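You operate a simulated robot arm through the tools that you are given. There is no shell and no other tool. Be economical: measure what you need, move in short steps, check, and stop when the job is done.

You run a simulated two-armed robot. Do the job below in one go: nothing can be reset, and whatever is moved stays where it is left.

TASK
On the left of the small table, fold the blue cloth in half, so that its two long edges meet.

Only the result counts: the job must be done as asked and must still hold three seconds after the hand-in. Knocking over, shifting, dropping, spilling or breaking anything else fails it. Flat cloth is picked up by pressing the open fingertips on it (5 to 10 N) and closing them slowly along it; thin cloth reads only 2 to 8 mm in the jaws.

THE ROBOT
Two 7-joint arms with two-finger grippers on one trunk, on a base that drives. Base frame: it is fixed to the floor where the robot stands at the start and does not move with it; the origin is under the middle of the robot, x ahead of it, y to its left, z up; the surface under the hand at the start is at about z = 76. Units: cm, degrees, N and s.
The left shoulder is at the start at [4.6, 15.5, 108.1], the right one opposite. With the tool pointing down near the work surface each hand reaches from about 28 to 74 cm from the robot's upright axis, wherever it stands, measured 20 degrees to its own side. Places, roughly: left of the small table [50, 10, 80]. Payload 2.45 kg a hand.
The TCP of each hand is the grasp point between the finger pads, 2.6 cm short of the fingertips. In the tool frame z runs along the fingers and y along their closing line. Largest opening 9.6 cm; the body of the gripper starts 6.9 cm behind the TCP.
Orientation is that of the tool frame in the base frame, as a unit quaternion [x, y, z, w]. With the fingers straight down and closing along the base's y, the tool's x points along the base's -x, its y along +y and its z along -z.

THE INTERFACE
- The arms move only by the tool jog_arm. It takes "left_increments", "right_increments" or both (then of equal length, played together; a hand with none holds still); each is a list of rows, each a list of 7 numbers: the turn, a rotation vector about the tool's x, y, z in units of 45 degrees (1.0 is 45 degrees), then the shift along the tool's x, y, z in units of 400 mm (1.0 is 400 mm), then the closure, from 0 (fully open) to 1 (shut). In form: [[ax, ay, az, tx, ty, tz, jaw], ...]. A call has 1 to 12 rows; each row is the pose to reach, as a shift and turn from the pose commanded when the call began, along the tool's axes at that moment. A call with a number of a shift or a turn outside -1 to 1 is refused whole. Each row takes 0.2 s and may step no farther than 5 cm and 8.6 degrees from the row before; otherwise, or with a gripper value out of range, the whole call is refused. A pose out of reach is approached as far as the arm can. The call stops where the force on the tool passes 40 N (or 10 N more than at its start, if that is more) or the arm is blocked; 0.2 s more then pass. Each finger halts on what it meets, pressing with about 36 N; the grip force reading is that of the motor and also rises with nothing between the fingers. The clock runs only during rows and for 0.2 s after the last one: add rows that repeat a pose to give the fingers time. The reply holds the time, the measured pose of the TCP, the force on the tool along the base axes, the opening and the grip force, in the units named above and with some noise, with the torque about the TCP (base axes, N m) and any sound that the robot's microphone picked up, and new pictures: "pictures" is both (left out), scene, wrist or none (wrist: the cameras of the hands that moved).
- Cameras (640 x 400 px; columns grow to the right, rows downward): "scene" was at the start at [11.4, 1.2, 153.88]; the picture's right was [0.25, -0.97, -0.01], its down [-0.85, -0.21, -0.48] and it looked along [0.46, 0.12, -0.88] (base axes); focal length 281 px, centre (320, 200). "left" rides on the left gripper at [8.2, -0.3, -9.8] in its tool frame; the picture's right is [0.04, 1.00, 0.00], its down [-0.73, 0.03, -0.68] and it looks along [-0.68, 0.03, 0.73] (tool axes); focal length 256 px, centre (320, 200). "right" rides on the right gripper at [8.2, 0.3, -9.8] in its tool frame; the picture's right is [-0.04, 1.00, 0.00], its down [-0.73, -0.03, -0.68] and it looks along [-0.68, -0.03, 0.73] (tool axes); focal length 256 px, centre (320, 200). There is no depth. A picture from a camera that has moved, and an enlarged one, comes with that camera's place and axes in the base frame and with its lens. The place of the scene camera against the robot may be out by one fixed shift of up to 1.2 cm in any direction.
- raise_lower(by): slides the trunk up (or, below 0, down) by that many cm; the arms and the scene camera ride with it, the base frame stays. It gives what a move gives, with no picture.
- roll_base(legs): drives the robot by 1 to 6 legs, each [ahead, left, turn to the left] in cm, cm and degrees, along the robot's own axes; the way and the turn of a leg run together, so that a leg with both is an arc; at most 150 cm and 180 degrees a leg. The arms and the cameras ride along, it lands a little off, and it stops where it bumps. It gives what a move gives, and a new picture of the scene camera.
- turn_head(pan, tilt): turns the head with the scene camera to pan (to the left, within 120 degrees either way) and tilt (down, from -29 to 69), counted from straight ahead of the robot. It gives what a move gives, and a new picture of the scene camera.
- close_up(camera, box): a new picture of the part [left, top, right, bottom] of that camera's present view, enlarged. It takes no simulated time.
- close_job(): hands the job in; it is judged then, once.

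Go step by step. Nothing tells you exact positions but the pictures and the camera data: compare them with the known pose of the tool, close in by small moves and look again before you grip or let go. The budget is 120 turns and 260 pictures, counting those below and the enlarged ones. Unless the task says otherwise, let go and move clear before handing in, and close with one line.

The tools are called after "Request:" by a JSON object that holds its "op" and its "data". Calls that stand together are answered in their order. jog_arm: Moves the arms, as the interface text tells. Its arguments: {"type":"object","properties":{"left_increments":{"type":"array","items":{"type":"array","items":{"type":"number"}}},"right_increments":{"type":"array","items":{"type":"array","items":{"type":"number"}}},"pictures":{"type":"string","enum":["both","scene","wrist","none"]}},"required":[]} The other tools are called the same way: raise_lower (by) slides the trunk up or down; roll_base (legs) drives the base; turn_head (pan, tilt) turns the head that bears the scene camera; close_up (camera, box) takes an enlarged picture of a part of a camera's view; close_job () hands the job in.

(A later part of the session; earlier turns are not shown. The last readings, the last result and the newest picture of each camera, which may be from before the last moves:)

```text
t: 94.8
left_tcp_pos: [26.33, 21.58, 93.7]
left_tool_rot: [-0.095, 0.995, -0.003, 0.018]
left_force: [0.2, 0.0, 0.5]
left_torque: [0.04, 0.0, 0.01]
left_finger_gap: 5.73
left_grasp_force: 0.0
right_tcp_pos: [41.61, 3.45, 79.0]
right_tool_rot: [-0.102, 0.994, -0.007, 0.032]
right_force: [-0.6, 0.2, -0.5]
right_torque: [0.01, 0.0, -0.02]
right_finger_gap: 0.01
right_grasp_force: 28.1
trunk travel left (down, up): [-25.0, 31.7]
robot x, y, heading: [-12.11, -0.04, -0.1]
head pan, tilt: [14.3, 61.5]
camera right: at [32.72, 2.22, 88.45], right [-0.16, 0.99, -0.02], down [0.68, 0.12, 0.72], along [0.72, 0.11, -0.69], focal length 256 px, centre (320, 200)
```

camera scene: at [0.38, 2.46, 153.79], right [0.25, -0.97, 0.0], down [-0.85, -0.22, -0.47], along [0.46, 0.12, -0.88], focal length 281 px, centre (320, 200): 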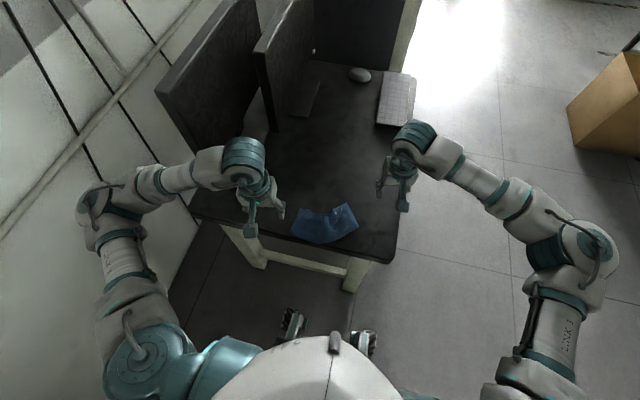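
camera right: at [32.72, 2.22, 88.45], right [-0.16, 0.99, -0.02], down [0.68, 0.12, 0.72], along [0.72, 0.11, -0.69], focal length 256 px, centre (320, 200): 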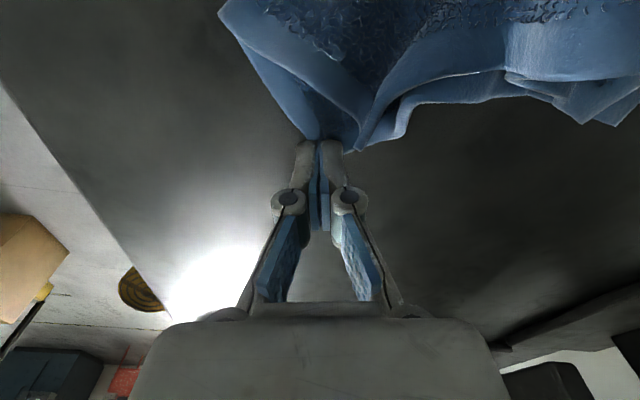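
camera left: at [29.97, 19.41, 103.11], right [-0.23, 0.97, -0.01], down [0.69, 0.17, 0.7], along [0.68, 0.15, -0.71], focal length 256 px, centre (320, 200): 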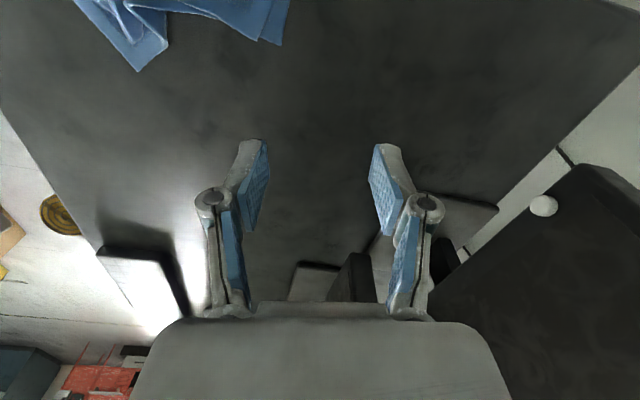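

It slipped off the thin corner. I reopen, shift 1.3 cm further in, and try again.

Request:
{"op": "jog_arm", "data": {"right_increments": [[0, 0, 0, 0, 0, -0.03, 0.9], [0, 0, 0, 0.015, 0, -0.04, 0.79], [0, 0, 0, 0.034, -0.016, -0.03, 0.79], [0, 0, 0, 0.034, -0.016, 0, 0.79], [0, 0, 0, 0.034, -0.016, 0.003, 0.79], [0, 0, 0, 0.034, -0.016, 0.003, 0.83], [0, 0, 0, 0.034, -0.016, 0.003, 0.87], [0, 0, 0, 0.034, -0.016, 0.003, 0.91], [0, 0, 0, 0.034, -0.016, 0.003, 0.95], [0, 0, 0, 0.034, -0.016, 0.003, 1], [0, 0, 0, 0.034, -0.016, 0.003, 1]], "pictures": "wrist"}}

```text
t: 97.2
left_tcp_pos: [26.31, 21.57, 93.73]
left_tool_rot: [-0.094, 0.995, -0.003, 0.017]
left_force: [0.4, 0.5, 0.3]
left_torque: [-0.02, 0.02, 0.0]
left_finger_gap: 5.75
left_grasp_force: 0.1
right_tcp_pos: [40.35, 2.46, 78.88]
right_tool_rot: [-0.101, 0.994, -0.007, 0.034]
right_force: [-0.2, 1.0, 15.2]
right_torque: [0.08, 0.07, -0.01]
right_finger_gap: 0.32
right_grasp_force: 31.8
trunk travel left (down, up): [-25.0, 31.7]
robot x, y, heading: [-12.07, 0.12, 0.1]
head pan, tilt: [14.3, 61.5]
camera right: at [31.55, 1.28, 88.23], right [-0.16, 0.99, -0.02], down [0.68, 0.12, 0.73], along [0.72, 0.11, -0.69], focal length 256 px, centre (320, 200)
```

right: 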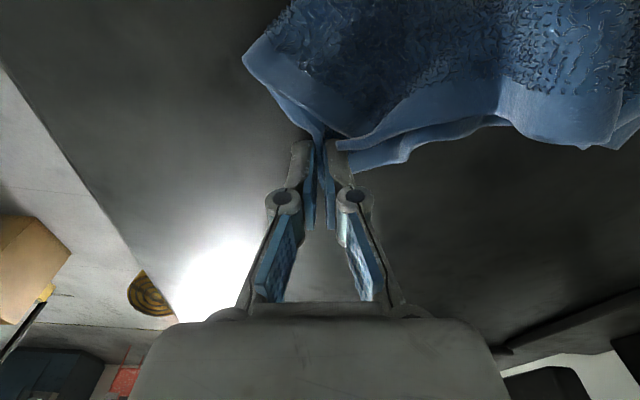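

Held (0.32 cm). I lift the corner high so the cloth hangs open.

Request:
{"op": "jog_arm", "data": {"right_increments": [[0, 0, 0, 0, 0, -0.06, 1], [0, 0, 0, -0.01, 0, -0.14, 1], [0, 0, 0, -0.03, 0, -0.23, 1], [0, 0, 0, -0.05, 0, -0.33, 1], [0, 0, 0, -0.07, 0, -0.43, 1], [0, 0, 0, -0.09, 0, -0.53, 1], [0, 0, 0, -0.11, 0, -0.62, 1], [0, 0, 0, -0.12, 0, -0.68, 1], [0, 0, 0, -0.12, 0, -0.68, 1], [0, 0, 0, -0.12, 0, -0.68, 1]]}}

Request:
{"op": "close_up", "data": {"camera": "left", "box": [0, 0, 400, 250]}}

```text
t: 99.4
left_tcp_pos: [26.19, 21.62, 93.61]
left_tool_rot: [-0.094, 0.995, -0.003, 0.017]
left_force: [-0.9, 1.1, -0.1]
left_torque: [-0.04, -0.03, 0.0]
left_finger_gap: 5.77
left_grasp_force: 0.0
right_tcp_pos: [43.27, 3.67, 106.21]
right_tool_rot: [-0.102, 0.994, -0.007, 0.032]
right_force: [-0.3, -0.8, -0.6]
right_torque: [-0.01, 0.03, 0.03]
right_finger_gap: 0.27
right_grasp_force: 32.4
trunk travel left (down, up): [-25.0, 31.7]
robot x, y, heading: [-11.73, 0.2, -0.0]
head pan, tilt: [14.3, 61.5]
camera scene: at [0.35, 2.4, 153.8], right [0.25, -0.97, 0.0], down [-0.85, -0.22, -0.47], along [0.46, 0.12, -0.88], focal length 281 px, centre (320, 200)
camera right: at [34.42, 2.42, 115.63], right [-0.16, 0.99, -0.02], down [0.68, 0.12, 0.72], along [0.72, 0.11, -0.69], focal length 256 px, centre (320, 200)
```

scene: 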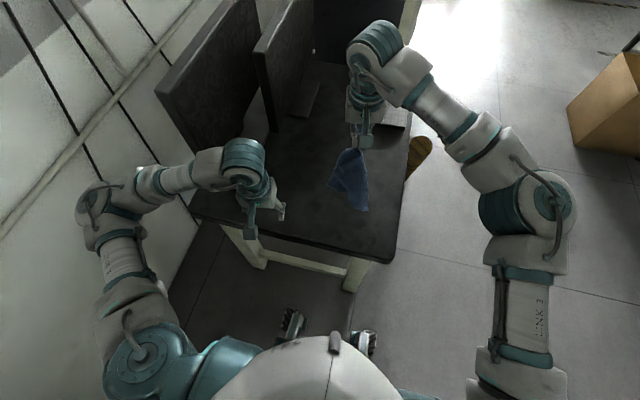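
right: 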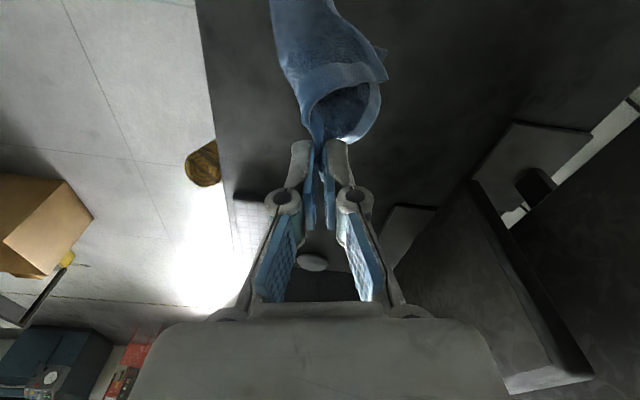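

```text
1.60 times, centred on (200, 125) of left
camera zoom: at [17.83, 19.62, 103.18], right [-0.23, 0.97, -0.01], down [0.69, 0.17, 0.7], along [0.69, 0.15, -0.71], focal length 410 px, centre (512, 320)
```

zoom: 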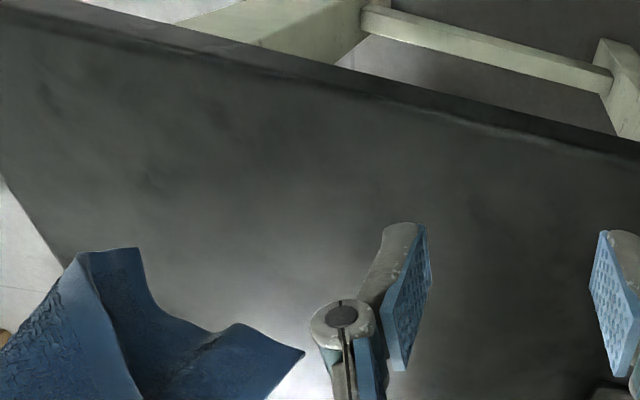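

Request:
{"op": "close_up", "data": {"camera": "scene", "box": [290, 110, 430, 230]}}

Request:
{"op": "close_up", "data": {"camera": "left", "box": [0, 100, 300, 350]}}

```text
3.33 times, centred on (360, 170) of scene
camera zoom: at [0.35, 2.4, 153.8], right [0.25, -0.97, 0.0], down [-0.85, -0.22, -0.47], along [0.46, 0.12, -0.88], focal length 937 px, centre (187, 300)
```

zoom: 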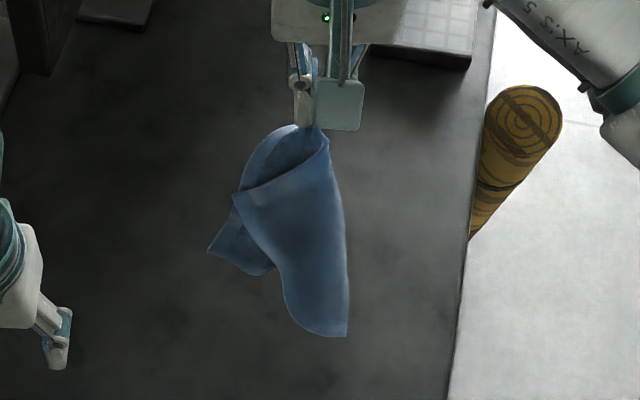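

```text
1.60 times, centred on (150, 225) of left
camera zoom: at [17.83, 19.62, 103.18], right [-0.23, 0.97, -0.01], down [0.69, 0.17, 0.7], along [0.69, 0.15, -0.71], focal length 410 px, centre (592, 160)
```

zoom: 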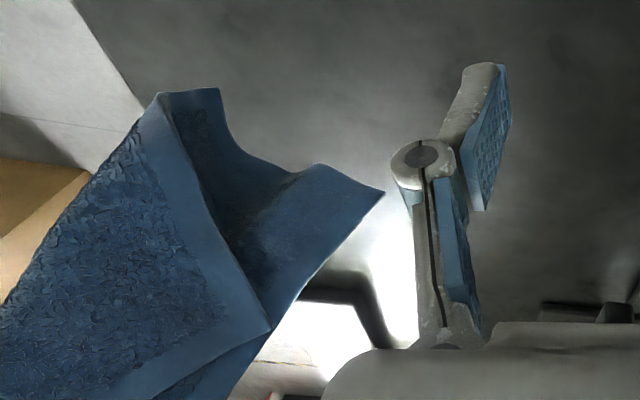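

The cloth hangs open from its corner as a loosely curled single sheet. I move the left hand out of the way and carry the sheet to (37.5,15.5), to lay it out from there diagonally.

Request:
{"op": "jog_arm", "data": {"left_increments": [[0, 0, 0, 0, 0.08, -0.02, 0.4], [0, 0, 0, 0, 0.16, -0.04, 0.4], [0, 0, 0, 0, 0.24, -0.06, 0.4], [0, 0, 0, 0, 0.32, -0.08, 0.4], [0, 0, 0, 0, 0.32, -0.08, 0.4], [0, 0, 0, 0, 0.32, -0.08, 0.4]], "right_increments": [[0, 0, 0, 0, 0, 0, 1], [0, 0, 0, 0.015, 0.06, 0, 1], [0, 0, 0, 0.03, 0.12, 0, 1], [0, 0, 0, 0.05, 0.2, 0, 1], [0, 0, 0, 0.08, 0.32, 0, 1], [0, 0, 0, 0.08, 0.32, 0, 1]]}}

Request:
{"op": "close_up", "data": {"camera": "scene", "box": [240, 110, 400, 250]}}

```text
t: 100.8
left_tcp_pos: [23.91, 34.11, 96.58]
left_tool_rot: [-0.094, 0.995, -0.003, 0.015]
left_force: [0.3, 0.0, -0.2]
left_torque: [-0.01, -0.02, 0.03]
left_finger_gap: 5.74
left_grasp_force: 0.0
right_tcp_pos: [37.35, 15.63, 105.8]
right_tool_rot: [-0.102, 0.994, -0.007, 0.032]
right_force: [-0.1, 0.4, -0.4]
right_torque: [0.0, 0.03, 0.01]
right_finger_gap: 0.3
right_grasp_force: 32.2
trunk travel left (down, up): [-25.0, 31.7]
robot x, y, heading: [-11.8, -0.08, -0.2]
head pan, tilt: [14.3, 61.5]
camera scene: at [0.33, 2.75, 153.79], right [0.25, -0.97, 0.0], down [-0.85, -0.22, -0.47], along [0.46, 0.11, -0.88], focal length 281 px, centre (320, 200)
camera right: at [28.54, 14.47, 115.21], right [-0.16, 0.99, -0.02], down [0.68, 0.12, 0.72], along [0.72, 0.11, -0.69], focal length 256 px, centre (320, 200)
camera left: at [15.44, 32.1, 106.14], right [-0.23, 0.97, -0.01], down [0.69, 0.17, 0.7], along [0.69, 0.15, -0.71], focal length 256 px, centre (320, 200)
```

scene: 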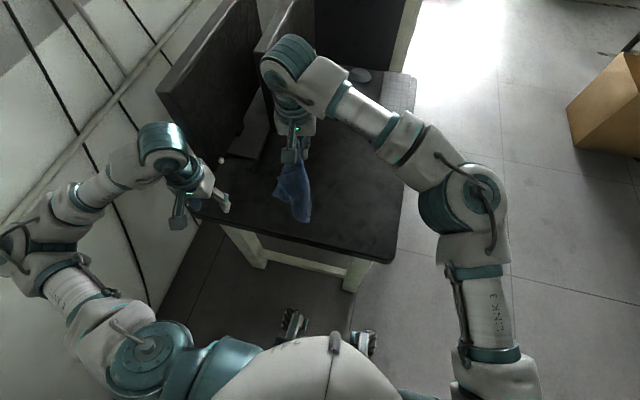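
right: 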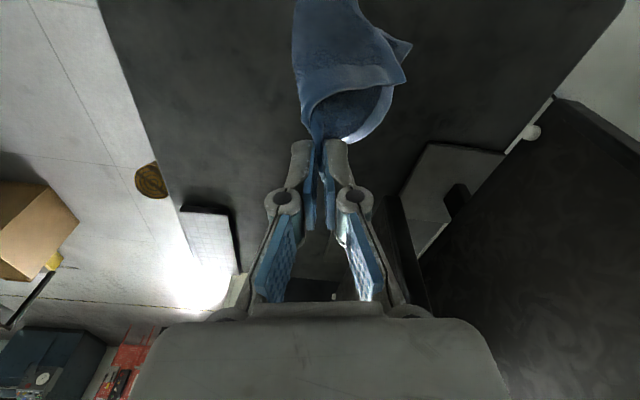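
left: 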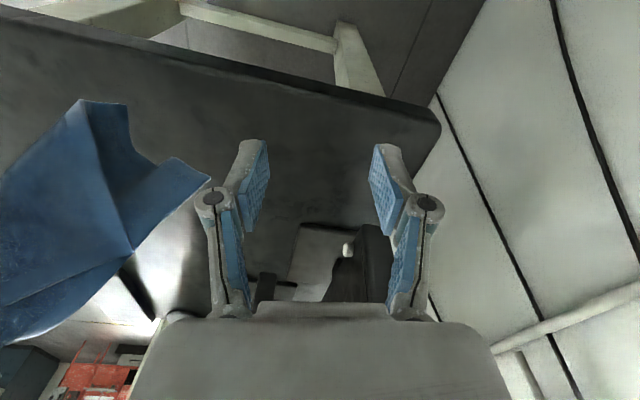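

```text
2.86 times, centred on (320, 180) of scene
camera zoom: at [0.33, 2.75, 153.79], right [0.25, -0.97, 0.0], down [-0.85, -0.22, -0.47], along [0.46, 0.11, -0.88], focal length 803 px, centre (320, 257)
```

zoom: 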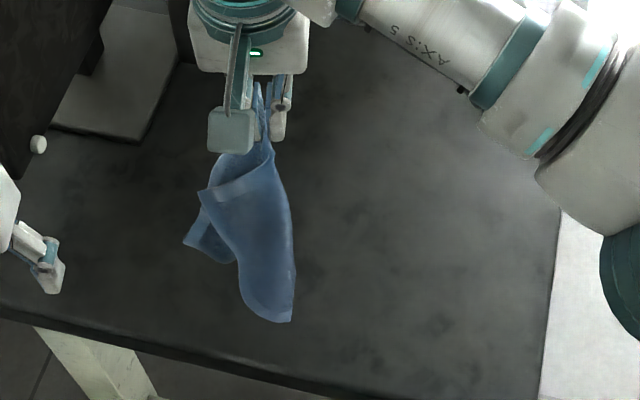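

I turn the wrist ~27° so the curl opens upward while laying, then lay the sheet out toward the front right, (54.5,−4.5).

Request:
{"op": "jog_arm", "data": {"right_increments": [[0, 0, -0.15, 0, 0, 0, 1], [0, 0, -0.3, 0, 0, 0, 1], [0, 0, -0.45, 0, 0, 0.005, 1], [0, 0, -0.6, 0, 0, 0.01, 1], [0, 0, -0.6, 0, 0, 0.015, 1], [0, 0, -0.6, 0, 0, 0.015, 1]], "pictures": "none"}}

Request:
{"op": "jog_arm", "data": {"right_increments": [[0, 0, 0, 0, -0.075, 0.02, 1], [0, 0, 0, 0, -0.1625, 0.045, 1], [0, 0, 0, 0, -0.25, 0.08, 1], [0, 0, 0, 0, -0.3375, 0.13, 1], [0, 0, 0, 0, -0.425, 0.2, 1], [0, 0, 0, 0, -0.5, 0.285, 1], [0, 0, 0, 0, -0.5675, 0.38, 1], [0, 0, 0, 0, -0.615, 0.48, 1], [0, 0, 0, 0, -0.65, 0.58, 1], [0, 0, 0, 0, -0.66, 0.625, 1], [0, 0, 0, 0, -0.66, 0.625, 1]]}}

Request:
{"op": "close_up", "data": {"camera": "scene", "box": [240, 110, 400, 250]}}

```text
t: 102.2
left_tcp_pos: [23.99, 34.06, 96.63]
left_tool_rot: [-0.095, 0.995, -0.002, 0.017]
left_force: [0.2, -0.5, -1.3]
left_torque: [0.0, 0.04, 0.02]
left_finger_gap: 5.76
left_grasp_force: 0.3
right_tcp_pos: [37.47, 15.63, 105.11]
right_tool_rot: [-0.332, 0.943, -0.015, 0.03]
right_force: [-0.6, 0.1, -0.1]
right_torque: [0.04, 0.0, 0.0]
right_finger_gap: 0.28
right_grasp_force: 31.8
trunk travel left (down, up): [-25.0, 31.7]
robot x, y, heading: [-11.56, 0.09, -0.2]
head pan, tilt: [14.3, 61.5]
```

```text
t: 104.6
left_tcp_pos: [23.85, 33.52, 96.8]
left_tool_rot: [-0.094, 0.995, -0.001, 0.017]
left_force: [0.0, -0.5, -0.6]
left_torque: [0.01, -0.02, -0.02]
left_finger_gap: 5.74
left_grasp_force: 0.0
right_tcp_pos: [52.05, -7.88, 83.57]
right_tool_rot: [-0.33, 0.943, -0.013, 0.032]
right_force: [0.4, -0.2, 0.3]
right_torque: [0.01, -0.02, -0.02]
right_finger_gap: 0.31
right_grasp_force: 31.6
right hand out of reach, approached as far as the arm can: row 8, 9, 10, 11
trunk travel left (down, up): [-25.0, 31.7]
robot x, y, heading: [-11.55, -0.16, -0.2]
head pan, tilt: [14.3, 61.5]
camera scene: at [0.27, 1.68, 153.82], right [0.25, -0.97, 0.0], down [-0.85, -0.21, -0.47], along [0.46, 0.12, -0.88], focal length 281 px, centre (320, 200)
camera right: at [44.69, -12.68, 93.08], right [-0.59, 0.81, -0.04], down [0.54, 0.44, 0.72], along [0.6, 0.4, -0.7], focal length 256 px, centre (320, 200)
```

scene: 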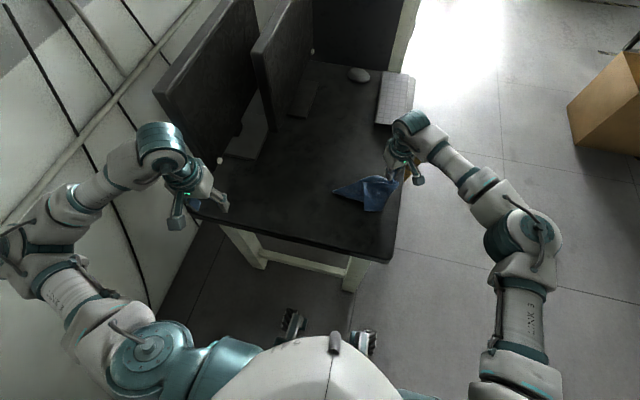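
right: 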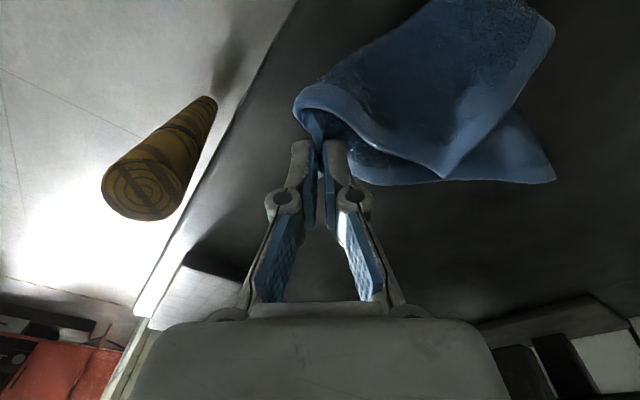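

```text
2.86 times, centred on (320, 180) of scene
camera zoom: at [0.27, 1.68, 153.82], right [0.25, -0.97, 0.0], down [-0.85, -0.21, -0.47], along [0.46, 0.12, -0.88], focal length 803 px, centre (320, 257)
```

zoom: 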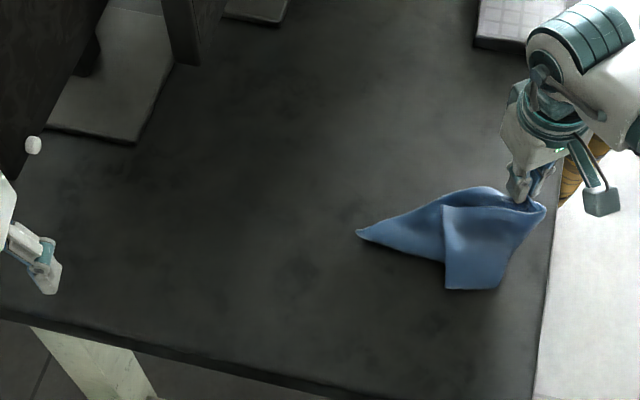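

The sheet lies with one flap folded over. I lower the corner slightly inward, let go and see how it relaxes.

Request:
{"op": "jog_arm", "data": {"right_increments": [[0, 0, 0, 0, 0.02, 0.02, 1], [0, 0, 0, 0, 0.04, 0.05, 1], [0, 0, 0, 0, 0.0625, 0.075, 1], [0, 0, 0, 0, 0.0625, 0.075, 0.8], [0, 0, 0, 0, 0.0625, 0.075, 0.5], [0, 0, 0, 0, 0.0625, 0.04, 0.5], [0, 0, 0, 0.02, 0.05, -0.05, 0.5], [0, 0, 0, 0.04, 0.02, -0.15, 0.5], [0, 0, 0, 0.06, -0.03, -0.22, 0.5], [0, 0, 0, 0.06, -0.03, -0.22, 0.5]], "pictures": "wrist"}}

Request:
{"op": "close_up", "data": {"camera": "scene", "box": [300, 130, 420, 230]}}

```text
t: 106.8
left_tcp_pos: [23.9, 34.06, 96.6]
left_tool_rot: [-0.094, 0.995, -0.002, 0.017]
left_force: [-0.4, 0.9, 0.0]
left_torque: [-0.01, 0.01, 0.0]
left_finger_gap: 5.74
left_grasp_force: 0.0
right_tcp_pos: [50.6, -10.16, 92.46]
right_tool_rot: [-0.331, 0.943, -0.014, 0.03]
right_force: [0.4, 0.1, 0.2]
right_torque: [-0.04, 0.02, 0.0]
right_finger_gap: 4.82
right_grasp_force: 0.0
trunk travel left (down, up): [-25.0, 31.7]
robot x, y, heading: [-11.61, -0.06, -0.1]
head pan, tilt: [14.3, 61.5]
camera right: at [43.29, -14.9, 101.91], right [-0.59, 0.8, -0.04], down [0.55, 0.44, 0.71], along [0.59, 0.4, -0.7], focal length 256 px, centre (320, 200)
```

right: 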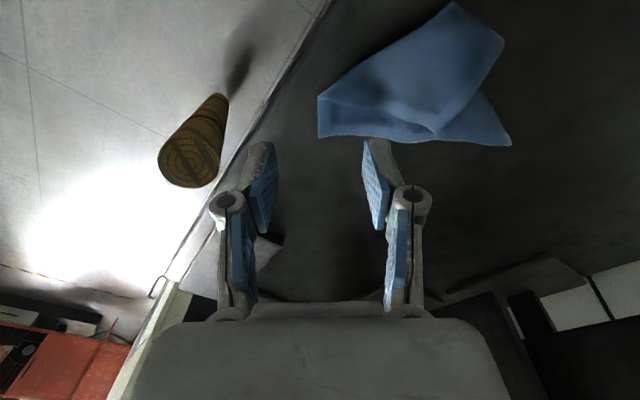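

```text
4.00 times, centred on (360, 180) of scene
camera zoom: at [0.35, 2.39, 153.8], right [0.25, -0.97, 0.0], down [-0.85, -0.22, -0.47], along [0.46, 0.12, -0.88], focal length 1124 px, centre (160, 280)
```

zoom: 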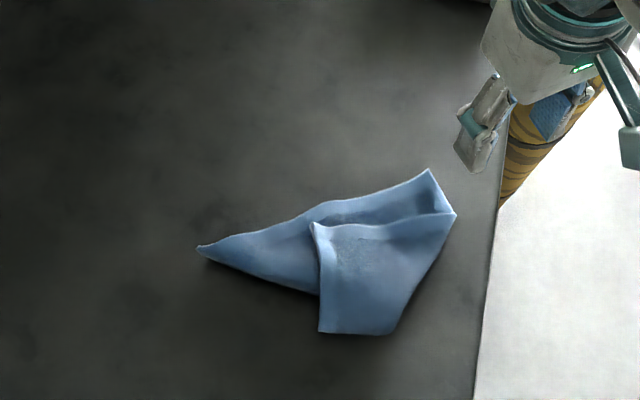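

The cloth now lies with two corners of one long edge exposed: (56.8,−6.3) and about (45,10.4). I'll pick up both of these with two hands so the sheet hangs straight from its long edge. First bring the left hand over and drive 9 cm closer for reach.

Request:
{"op": "jog_arm", "data": {"left_increments": [[0, 0, -0.09, -0.01, -0.078, 0, 0.6], [0, 0, -0.18, -0.02, -0.157, 0, 0.7], [0, 0, -0.27, -0.03, -0.235, 0, 0.79], [0, 0, -0.36, -0.042, -0.313, 0, 0.79], [0, 0, -0.45, -0.052, -0.39, 0, 0.79], [0, 0, -0.55, -0.063, -0.47, 0, 0.79], [0, 0, -0.55, -0.063, -0.47, 0, 0.79]], "pictures": "none"}}

Request:
{"op": "roll_base", "data": {"legs": [[9, 0, 0]]}}

Request:
{"op": "close_up", "data": {"camera": "left", "box": [0, 0, 640, 400]}}

Request:
{"op": "close_up", "data": {"camera": "right", "box": [0, 0, 640, 400]}}

```text
t: 108.4
left_tcp_pos: [29.8, 15.95, 97.11]
left_tool_rot: [-0.306, 0.952, -0.006, 0.016]
left_force: [-0.2, -0.3, 1.0]
left_torque: [-0.03, -0.02, 0.01]
left_finger_gap: 2.01
left_grasp_force: 0.0
right_tcp_pos: [50.59, -10.36, 92.38]
right_tool_rot: [-0.331, 0.943, -0.014, 0.031]
right_force: [-0.1, 0.8, 0.0]
right_torque: [0.0, 0.02, 0.0]
right_finger_gap: 4.82
right_grasp_force: 0.1
trunk travel left (down, up): [-25.0, 31.7]
robot x, y, heading: [-11.97, -0.24, -0.0]
head pan, tilt: [14.3, 61.5]
```

```text
t: 109.5
left_tcp_pos: [38.86, 16.25, 96.96]
left_tool_rot: [-0.306, 0.952, -0.006, 0.015]
left_force: [0.2, 0.3, -0.8]
left_torque: [0.0, -0.01, 0.01]
left_finger_gap: 2.03
left_grasp_force: 0.1
right_tcp_pos: [59.78, -10.12, 92.42]
right_tool_rot: [-0.332, 0.943, -0.015, 0.029]
right_force: [-0.2, 0.3, 0.0]
right_torque: [-0.03, 0.0, -0.01]
right_finger_gap: 4.84
right_grasp_force: 0.1
trunk travel left (down, up): [-25.0, 31.7]
robot x, y, heading: [-2.97, -0.15, -0.0]
head pan, tilt: [14.3, 61.5]
camera scene: at [9.51, 2.3, 153.8], right [0.25, -0.97, 0.0], down [-0.85, -0.22, -0.47], along [0.46, 0.12, -0.88], focal length 281 px, centre (320, 200)
```

scene: 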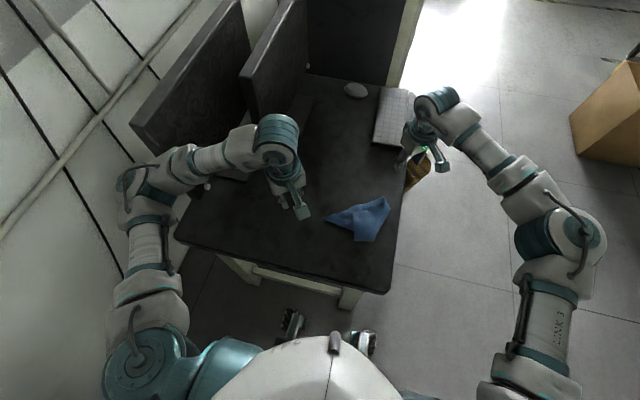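

```text
1.00 times, centred on (320, 200) of left (not enlarged: the box is as wide or as high as the picture)
camera zoom: at [31.92, 11.07, 106.61], right [-0.61, 0.79, -0.02], down [0.56, 0.45, 0.7], along [0.56, 0.42, -0.72], focal length 256 px, centre (320, 200)
```

zoom: 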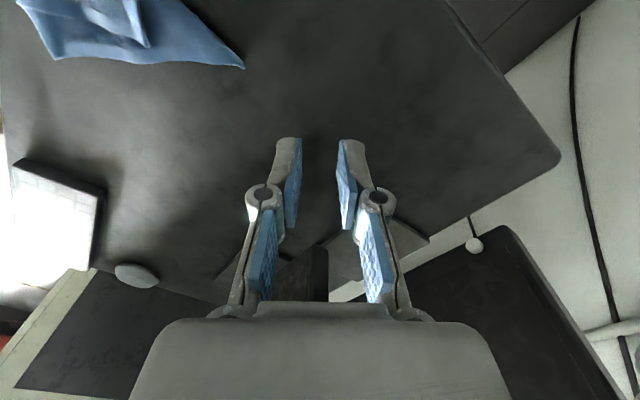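

```text
1.00 times, centred on (320, 200) of right (not enlarged: the box is as wide or as high as the picture)
camera zoom: at [52.42, -14.85, 101.86], right [-0.59, 0.8, -0.04], down [0.55, 0.44, 0.71], along [0.59, 0.4, -0.7], focal length 256 px, centre (320, 200)
```

zoom: 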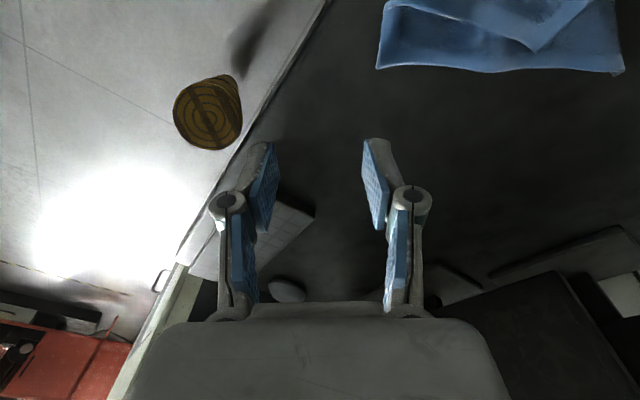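

Both exposed corners are confirmed: (56.6,−6.7) and (44.3,10.2). I move both hands to just above them.

Request:
{"op": "jog_arm", "data": {"left_increments": [[0, 0, 0, 0.003, -0.06, 0.05, 0.79], [0, 0, 0, 0.006, -0.13, 0.1, 0.79], [0, 0, 0, 0.009, -0.2, 0.16, 0.79], [0, 0, 0, 0.013, -0.251, 0.22, 0.79], [0, 0, 0, 0.013, -0.251, 0.29, 0.79], [0, 0, 0, 0.013, -0.251, 0.35, 0.79], [0, 0, 0, 0.013, -0.251, 0.39, 0.79], [0, 0, 0, 0.013, -0.251, 0.39, 0.79]], "right_increments": [[0, 0, 0, 0.012, 0.046, 0.01, 0.7], [0, 0, 0, 0.025, 0.09, 0.04, 0.79], [0, 0, 0, 0.038, 0.14, 0.08, 0.79], [0, 0, 0, 0.05, 0.185, 0.13, 0.79], [0, 0, 0, 0.05, 0.185, 0.18, 0.79], [0, 0, 0, 0.05, 0.185, 0.23, 0.79], [0, 0, 0, 0.05, 0.185, 0.275, 0.79], [0, 0, 0, 0.05, 0.185, 0.275, 0.79]], "pictures": "wrist"}}

```text
t: 111.3
left_tcp_pos: [44.47, 7.66, 81.77]
left_tool_rot: [-0.307, 0.952, -0.007, 0.018]
left_force: [0.4, 0.2, 0.2]
left_torque: [-0.03, 0.0, -0.01]
left_finger_gap: 2.02
left_grasp_force: 0.2
right_tcp_pos: [53.98, -5.75, 81.05]
right_tool_rot: [-0.332, 0.943, -0.014, 0.032]
right_force: [-0.1, 0.2, -0.8]
right_torque: [0.0, 0.03, 0.0]
right_finger_gap: 2.02
right_grasp_force: 0.0
trunk travel left (down, up): [-25.0, 31.7]
robot x, y, heading: [-2.74, 0.19, -0.2]
head pan, tilt: [14.3, 61.5]
camera right: at [46.66, -10.41, 90.52], right [-0.59, 0.8, -0.05], down [0.54, 0.44, 0.72], along [0.6, 0.4, -0.7], focal length 256 px, centre (320, 200)
camera left: at [37.43, 2.44, 91.4], right [-0.61, 0.79, -0.02], down [0.55, 0.45, 0.7], along [0.56, 0.42, -0.71], focal length 256 px, centre (320, 200)
```

right: 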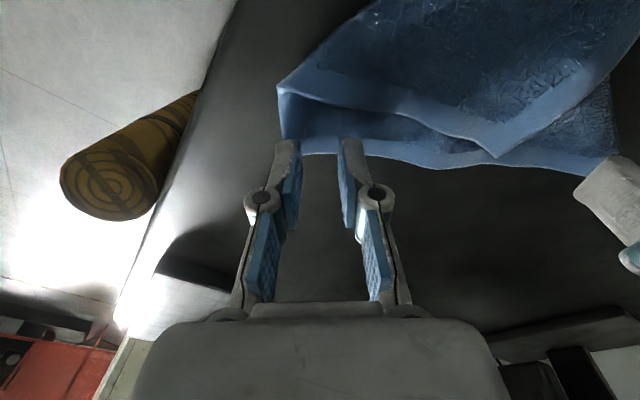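
left: 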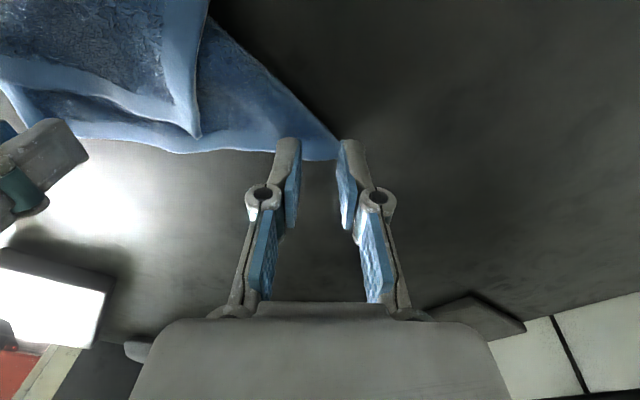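

Great view: single-layer hem under both hands. Small shifts inward along the hem, then down and close.

Request:
{"op": "jog_arm", "data": {"left_increments": [[0, 0, 0, 0.004, -0.03, 0.02, 0.79], [0, 0, 0, 0.004, -0.03, 0.045, 0.79], [0, 0, 0, 0.004, -0.03, 0.065, 0.79], [0, 0, 0, 0.004, -0.03, 0.073, 0.79], [0, 0, 0, 0.004, -0.03, 0.073, 0.83], [0, 0, 0, 0.004, -0.03, 0.073, 0.87], [0, 0, 0, 0.004, -0.03, 0.073, 0.91], [0, 0, 0, 0.004, -0.03, 0.073, 0.95], [0, 0, 0, 0.004, -0.03, 0.073, 1], [0, 0, 0, 0.004, -0.03, 0.073, 1], [0, 0, 0, 0.004, -0.03, 0.073, 1]], "right_increments": [[0, 0, 0, 0, 0.015, 0.015, 0.79], [0, 0, 0, 0, 0.015, 0.035, 0.79], [0, 0, 0, 0, 0.015, 0.05, 0.79], [0, 0, 0, 0, 0.015, 0.055, 0.79], [0, 0, 0, 0, 0.015, 0.055, 0.83], [0, 0, 0, 0, 0.015, 0.055, 0.87], [0, 0, 0, 0, 0.015, 0.055, 0.91], [0, 0, 0, 0, 0.015, 0.055, 0.95], [0, 0, 0, 0, 0.015, 0.055, 1], [0, 0, 0, 0, 0.015, 0.055, 1], [0, 0, 0, 0, 0.015, 0.055, 1]], "pictures": "wrist"}}

```text
t: 113.7
left_tcp_pos: [45.05, 6.49, 79.15]
left_tool_rot: [-0.306, 0.952, -0.008, 0.019]
left_force: [1.9, -1.0, 30.8]
left_torque: [-0.05, -0.07, -0.03]
left_finger_gap: 0.53
left_grasp_force: 33.8
right_tcp_pos: [53.66, -5.5, 79.1]
right_tool_rot: [-0.332, 0.943, -0.014, 0.032]
right_force: [0.1, 0.1, -0.4]
right_torque: [-0.02, 0.01, 0.02]
right_finger_gap: 0.0
right_grasp_force: 28.7
trunk travel left (down, up): [-25.0, 31.7]
robot x, y, heading: [-2.87, 0.09, -0.1]
head pan, tilt: [14.3, 61.5]
camera right: at [46.28, -10.12, 88.53], right [-0.59, 0.8, -0.05], down [0.54, 0.44, 0.72], along [0.6, 0.4, -0.7], focal length 256 px, centre (320, 200)
camera left: at [38.03, 1.31, 88.67], right [-0.61, 0.79, -0.03], down [0.55, 0.45, 0.7], along [0.56, 0.42, -0.71], focal length 256 px, centre (320, 200)
```

right: 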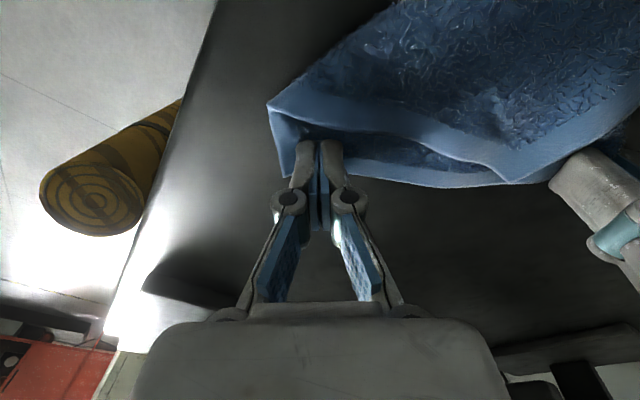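
left: 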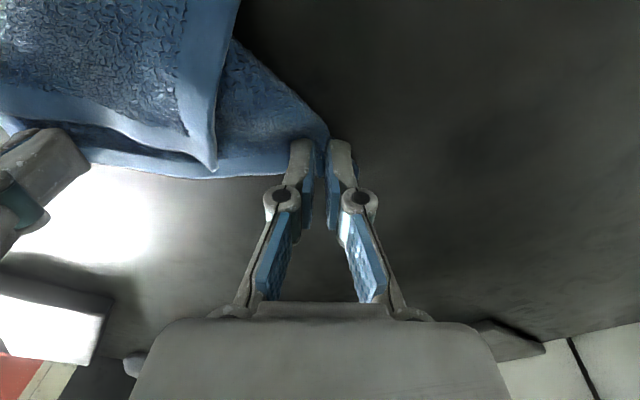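

Left holds (0.53 cm); right didn't press enough. I repeat with the right hand, a few mm lower; left eases its pressure.

Request:
{"op": "jog_arm", "data": {"left_increments": [[0, 0, 0, 0, 0, -0.008, 1], [0, 0, 0, 0, 0, -0.008, 1], [0, 0, 0, 0, 0, -0.008, 1], [0, 0, 0, 0, 0, -0.008, 1], [0, 0, 0, 0, 0, -0.008, 1], [0, 0, 0, 0, 0, -0.008, 1], [0, 0, 0, 0, 0, -0.008, 1], [0, 0, 0, 0, 0, -0.008, 1], [0, 0, 0, 0, 0, -0.008, 1], [0, 0, 0, 0, 0, -0.008, 1], [0, 0, 0, 0, 0, -0.008, 1], [0, 0, 0, 0, 0, -0.008, 1]], "right_increments": [[0, 0, 0, 0, 0, -0.025, 0.9], [0, 0, 0, 0, 0, -0.025, 0.79], [0, 0, 0, 0, 0, -0.01, 0.79], [0, 0, 0, 0, 0, 0.008, 0.79], [0, 0, 0, 0, 0, 0.014, 0.79], [0, 0, 0, 0, 0, 0.014, 0.83], [0, 0, 0, 0, 0, 0.014, 0.87], [0, 0, 0, 0, 0, 0.014, 0.91], [0, 0, 0, 0, 0, 0.014, 0.95], [0, 0, 0, 0, 0, 0.014, 1], [0, 0, 0, 0, 0, 0.014, 1], [0, 0, 0, 0, 0, 0.014, 1]], "pictures": "wrist"}}

```text
t: 116.3
left_tcp_pos: [44.93, 6.68, 79.36]
left_tool_rot: [-0.306, 0.952, -0.008, 0.02]
left_force: [2.3, -3.6, 2.4]
left_torque: [-0.1, -0.06, 0.04]
left_finger_gap: 0.51
left_grasp_force: 34.1
right_tcp_pos: [53.53, -5.25, 78.78]
right_tool_rot: [-0.332, 0.943, -0.015, 0.034]
right_force: [-4.5, 8.3, 35.3]
right_torque: [0.03, 0.32, -0.09]
right_finger_gap: 0.02
right_grasp_force: 28.9
trunk travel left (down, up): [-25.0, 31.7]
robot x, y, heading: [-2.84, 0.14, 0.1]
head pan, tilt: [14.3, 61.5]
camera right: at [46.23, -9.95, 88.23], right [-0.59, 0.8, -0.05], down [0.54, 0.44, 0.72], along [0.6, 0.4, -0.69], focal length 256 px, centre (320, 200)
camera left: at [37.91, 1.52, 88.97], right [-0.61, 0.79, -0.03], down [0.55, 0.45, 0.7], along [0.56, 0.41, -0.71], focal length 256 px, centre (320, 200)
```

right: 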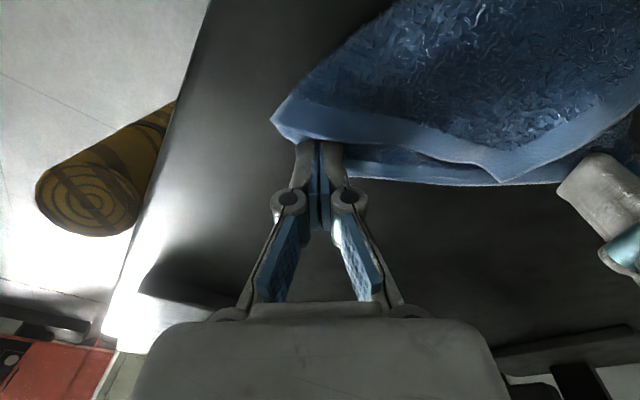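
left: 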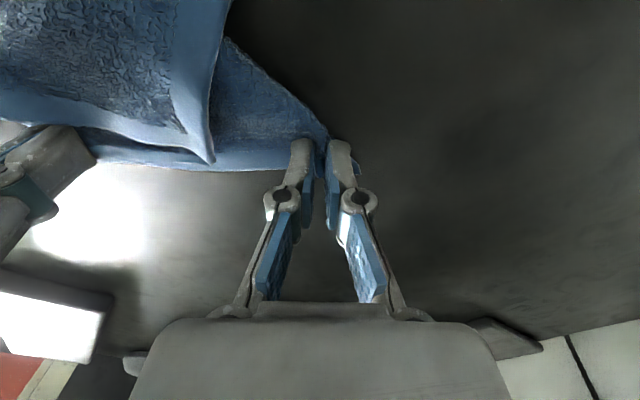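

Missed again; the hem slid. I raise the right hand, look at the hem first with wider jaws.

Request:
{"op": "jog_arm", "data": {"right_increments": [[0, 0, 0, 0, 0, -0.04, 0.9], [0, 0, 0, 0, 0, -0.1, 0.7], [0, 0, 0, 0, 0, -0.14, 0.69], [0, 0, 0, 0, 0, -0.14, 0.69]], "pictures": "wrist"}}

```text
t: 117.3
left_tcp_pos: [45.08, 6.55, 79.22]
left_tool_rot: [-0.306, 0.952, -0.006, 0.018]
left_force: [2.1, -0.5, 6.7]
left_torque: [0.0, -0.05, 0.02]
left_finger_gap: 0.5
left_grasp_force: 33.5
right_tcp_pos: [53.26, -5.25, 83.98]
right_tool_rot: [-0.332, 0.943, -0.013, 0.031]
right_force: [-0.4, 0.1, 0.6]
right_torque: [0.02, -0.01, 0.01]
right_finger_gap: 2.98
right_grasp_force: 0.0
trunk travel left (down, up): [-25.0, 31.7]
robot x, y, heading: [-2.85, -0.15, 0.1]
head pan, tilt: [14.3, 61.5]
camera right: at [45.98, -10.02, 93.38], right [-0.59, 0.8, -0.05], down [0.54, 0.44, 0.72], along [0.6, 0.4, -0.7], focal length 256 px, centre (320, 200)
```

right: 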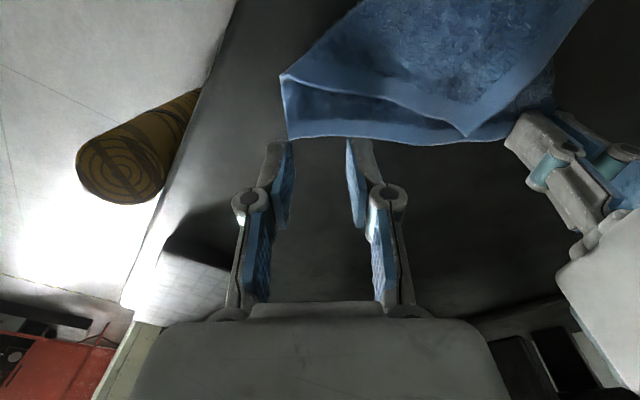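

The fingers had been too far inside, on the flap. I correct outward by ~1 cm and retry with proper pressure.

Request:
{"op": "jog_arm", "data": {"right_increments": [[0, 0, 0, -0.021, -0.006, 0.04, 0.75], [0, 0, 0, -0.021, -0.006, 0.09, 0.75], [0, 0, 0, -0.021, -0.006, 0.12, 0.75], [0, 0, 0, -0.021, -0.006, 0.13, 0.75], [0, 0, 0, -0.021, -0.006, 0.133, 0.75], [0, 0, 0, -0.021, -0.006, 0.133, 0.79], [0, 0, 0, -0.021, -0.006, 0.133, 0.83], [0, 0, 0, -0.021, -0.006, 0.133, 0.87], [0, 0, 0, -0.021, -0.006, 0.133, 0.91], [0, 0, 0, -0.021, -0.006, 0.133, 0.95], [0, 0, 0, -0.021, -0.006, 0.133, 1], [0, 0, 0, -0.021, -0.006, 0.133, 1]], "pictures": "wrist"}}

```text
t: 119.9
left_tcp_pos: [44.98, 6.56, 79.22]
left_tool_rot: [-0.306, 0.952, -0.008, 0.018]
left_force: [2.7, -4.3, 2.4]
left_torque: [-0.12, -0.09, 0.07]
left_finger_gap: 0.53
left_grasp_force: 33.9
right_tcp_pos: [54.4, -4.95, 78.88]
right_tool_rot: [-0.332, 0.943, -0.015, 0.033]
right_force: [-2.5, 4.4, 17.8]
right_torque: [0.09, 0.18, -0.03]
right_finger_gap: 0.32
right_grasp_force: 32.0
trunk travel left (down, up): [-25.0, 31.7]
robot x, y, heading: [-2.76, -0.08, -0.1]
head pan, tilt: [14.3, 61.5]
camera right: at [47.06, -9.66, 88.34], right [-0.59, 0.8, -0.05], down [0.54, 0.44, 0.72], along [0.6, 0.4, -0.7], focal length 256 px, centre (320, 200)
```

right: 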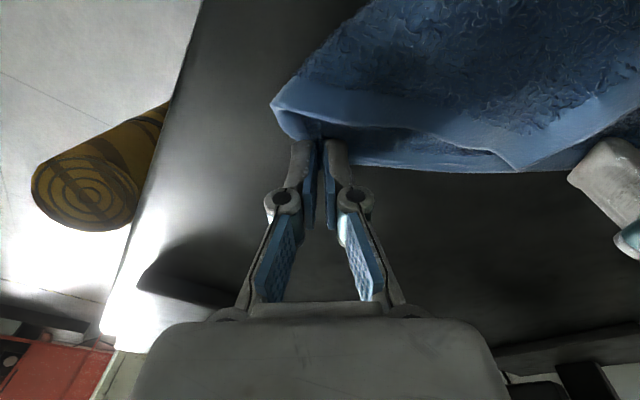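

Both hold the long edge now. I lift them together ~21 cm so the sheet hangs straight.

Request:
{"op": "jog_arm", "data": {"left_increments": [[0, 0, 0, 0, 0, -0.05, 1], [0, 0, 0, 0, 0, -0.12, 1], [0, 0, 0, 0, 0, -0.2, 1], [0, 0, 0, 0, 0, -0.28, 1], [0, 0, 0, 0, 0, -0.36, 1], [0, 0, 0, 0, 0, -0.44, 1], [0, 0, 0, 0, 0, -0.51, 1], [0, 0, 0, 0, 0, -0.53, 1], [0, 0, 0, 0, 0, -0.53, 1]], "right_increments": [[0, 0, 0, -0.001, -0.001, -0.05, 1], [0, 0, 0, -0.003, -0.002, -0.12, 1], [0, 0, 0, -0.006, -0.004, -0.2, 1], [0, 0, 0, -0.008, -0.006, -0.28, 1], [0, 0, 0, -0.01, -0.007, -0.36, 1], [0, 0, 0, -0.012, -0.009, -0.44, 1], [0, 0, 0, -0.014, -0.01, -0.51, 1], [0, 0, 0, -0.015, -0.011, -0.53, 1], [0, 0, 0, -0.015, -0.011, -0.53, 1]]}}

Request:
{"op": "close_up", "data": {"camera": "scene", "box": [260, 120, 440, 260]}}

```text
t: 121.9
left_tcp_pos: [44.27, 6.56, 100.47]
left_tool_rot: [-0.307, 0.952, -0.006, 0.018]
left_force: [0.2, 0.3, -0.2]
left_torque: [-0.05, 0.02, -0.01]
left_finger_gap: 0.53
left_grasp_force: 33.8
right_tcp_pos: [53.7, -4.78, 100.0]
right_tool_rot: [-0.331, 0.943, -0.014, 0.032]
right_force: [0.0, -0.2, 0.7]
right_torque: [0.03, 0.04, -0.04]
right_finger_gap: 0.25
right_grasp_force: 32.5
trunk travel left (down, up): [-25.0, 31.7]
robot x, y, heading: [-2.27, 0.37, -0.3]
head pan, tilt: [14.3, 61.5]
camera scene: at [9.49, 2.17, 153.79], right [0.25, -0.97, 0.0], down [-0.85, -0.22, -0.47], along [0.46, 0.12, -0.88], focal length 281 px, centre (320, 200)
camera right: at [46.38, -9.56, 109.43], right [-0.59, 0.8, -0.05], down [0.54, 0.44, 0.72], along [0.6, 0.4, -0.7], focal length 256 px, centre (320, 200)
camera left: at [37.32, 1.44, 110.13], right [-0.61, 0.79, -0.02], down [0.55, 0.45, 0.7], along [0.56, 0.42, -0.71], focal length 256 px, centre (320, 200)
```

scene: 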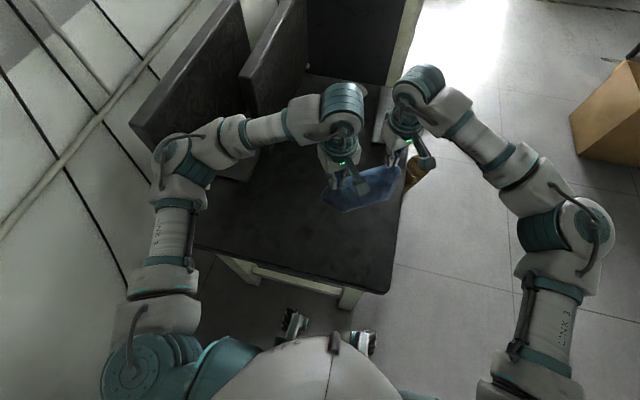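
right: 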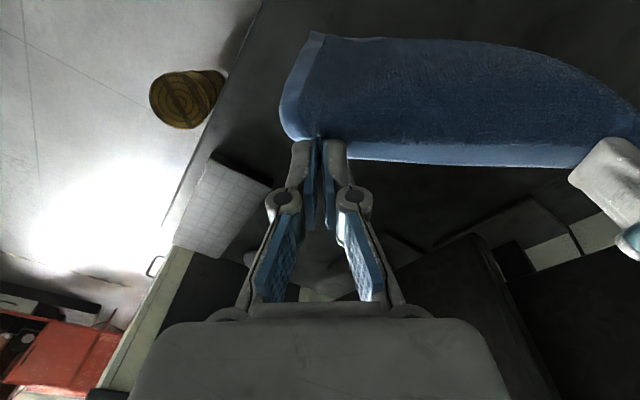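
left: 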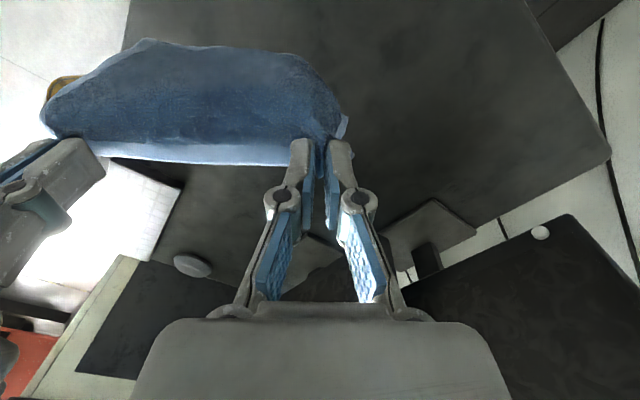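

```text
2.86 times, centred on (350, 190) of scene
camera zoom: at [9.49, 2.17, 153.79], right [0.25, -0.97, 0.0], down [-0.85, -0.22, -0.47], along [0.46, 0.12, -0.88], focal length 803 px, centre (234, 229)
```

zoom: 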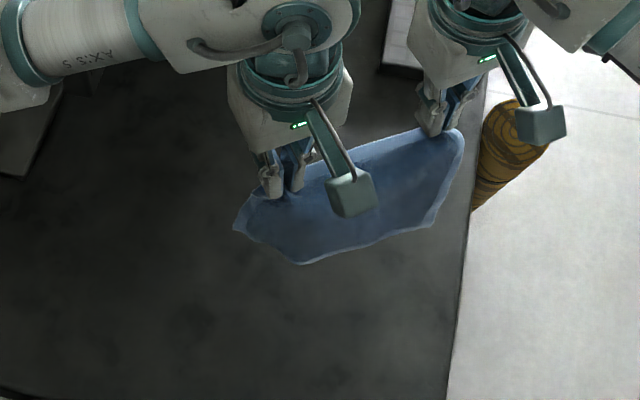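

The sheet hangs straight from its long edge. I now turn the held edge so it runs along y (square to the robot), at about x=46.

Request:
{"op": "jog_arm", "data": {"left_increments": [[0, 0, 0.11, -0.016, 0.013, 0, 1], [0, 0, 0.22, -0.032, 0.026, 0, 1], [0, 0, 0.33, -0.048, 0.04, 0, 1], [0, 0, 0.44, -0.065, 0.053, 0, 1], [0, 0, 0.55, -0.081, 0.066, 0, 1], [0, 0, 0.66, -0.097, 0.079, 0, 1], [0, 0, 0.77, -0.113, 0.092, 0, 1], [0, 0, 0.88, -0.129, 0.1055, 0, 1], [0, 0, 0.88, -0.129, 0.1055, 0, 1], [0, 0, 0.88, -0.129, 0.1055, 0, 1]], "right_increments": [[0, 0, 0.11, 0.013, 0.022, 0, 1], [0, 0, 0.22, 0.026, 0.044, 0, 1], [0, 0, 0.33, 0.039, 0.066, 0, 1], [0, 0, 0.44, 0.0525, 0.0885, 0, 1], [0, 0, 0.55, 0.066, 0.11, 0, 1], [0, 0, 0.66, 0.079, 0.133, 0, 1], [0, 0, 0.77, 0.092, 0.155, 0, 1], [0, 0, 0.88, 0.105, 0.177, 0, 1], [0, 0, 0.88, 0.105, 0.177, 0, 1], [0, 0, 0.88, 0.105, 0.177, 0, 1]]}}

Request:
{"op": "close_up", "data": {"camera": "scene", "box": [260, 130, 420, 270]}}

```text
t: 124.1
left_tcp_pos: [46.11, 13.16, 100.46]
left_tool_rot: [0.034, 0.999, -0.001, 0.019]
left_force: [-0.7, -2.3, -0.8]
left_torque: [-0.07, 0.0, 0.11]
left_finger_gap: 0.44
left_grasp_force: 33.1
right_tcp_pos: [46.24, -1.93, 99.29]
right_tool_rot: [0.007, 0.999, -0.003, 0.034]
right_force: [-1.1, 2.5, 0.4]
right_torque: [0.09, 0.02, -0.01]
right_finger_gap: 0.38
right_grasp_force: 35.8
trunk travel left (down, up): [-25.0, 31.7]
robot x, y, heading: [-2.95, 0.28, -0.1]
head pan, tilt: [14.3, 61.5]
camera scene: at [9.47, 2.26, 153.8], right [0.25, -0.97, 0.0], down [-0.85, -0.22, -0.47], along [0.46, 0.12, -0.88], focal length 281 px, centre (320, 200)
camera right: at [37.27, -1.39, 108.68], right [0.06, 1.0, 0.0], down [0.68, -0.04, 0.73], along [0.73, -0.04, -0.69], focal length 256 px, centre (320, 200)
camera left: at [37.35, 13.26, 109.99], right [0.03, 1.0, 0.0], down [0.71, -0.02, 0.71], along [0.71, -0.02, -0.71], focal length 256 px, centre (320, 200)
```

scene: 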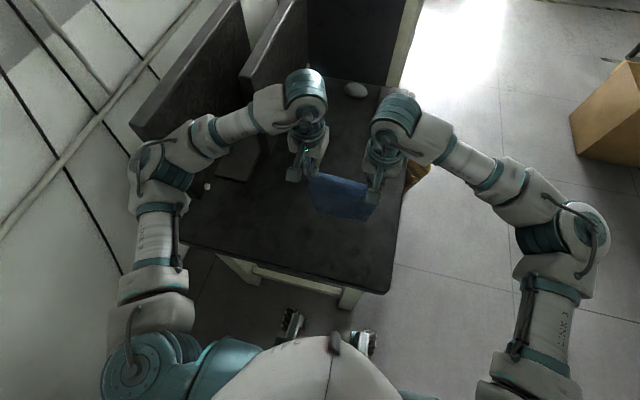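
right: 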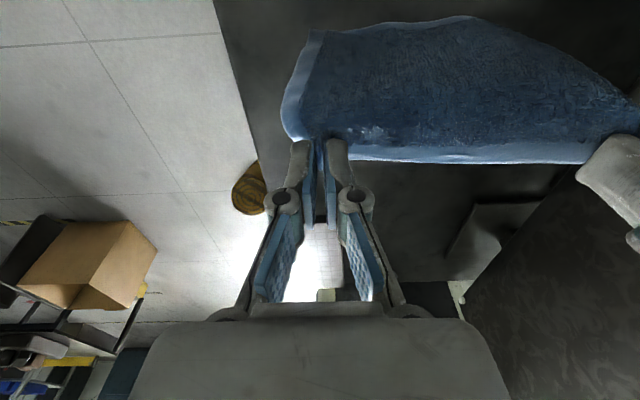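
left: 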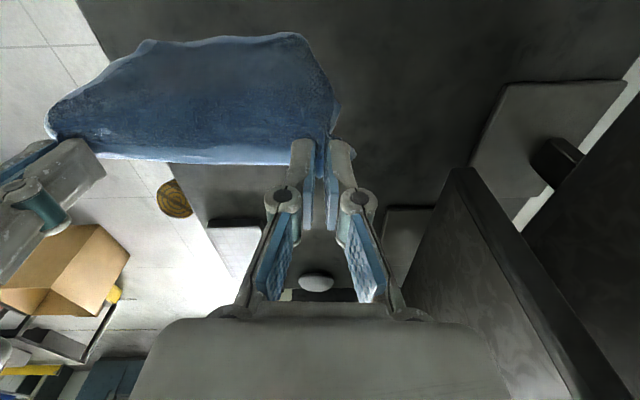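

```text
2.86 times, centred on (340, 200) of scene
camera zoom: at [9.47, 2.26, 153.8], right [0.25, -0.97, 0.0], down [-0.85, -0.22, -0.47], along [0.46, 0.12, -0.88], focal length 803 px, centre (263, 200)
```

zoom: 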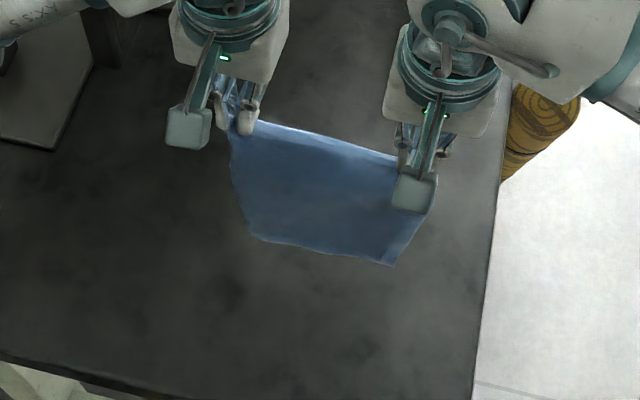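

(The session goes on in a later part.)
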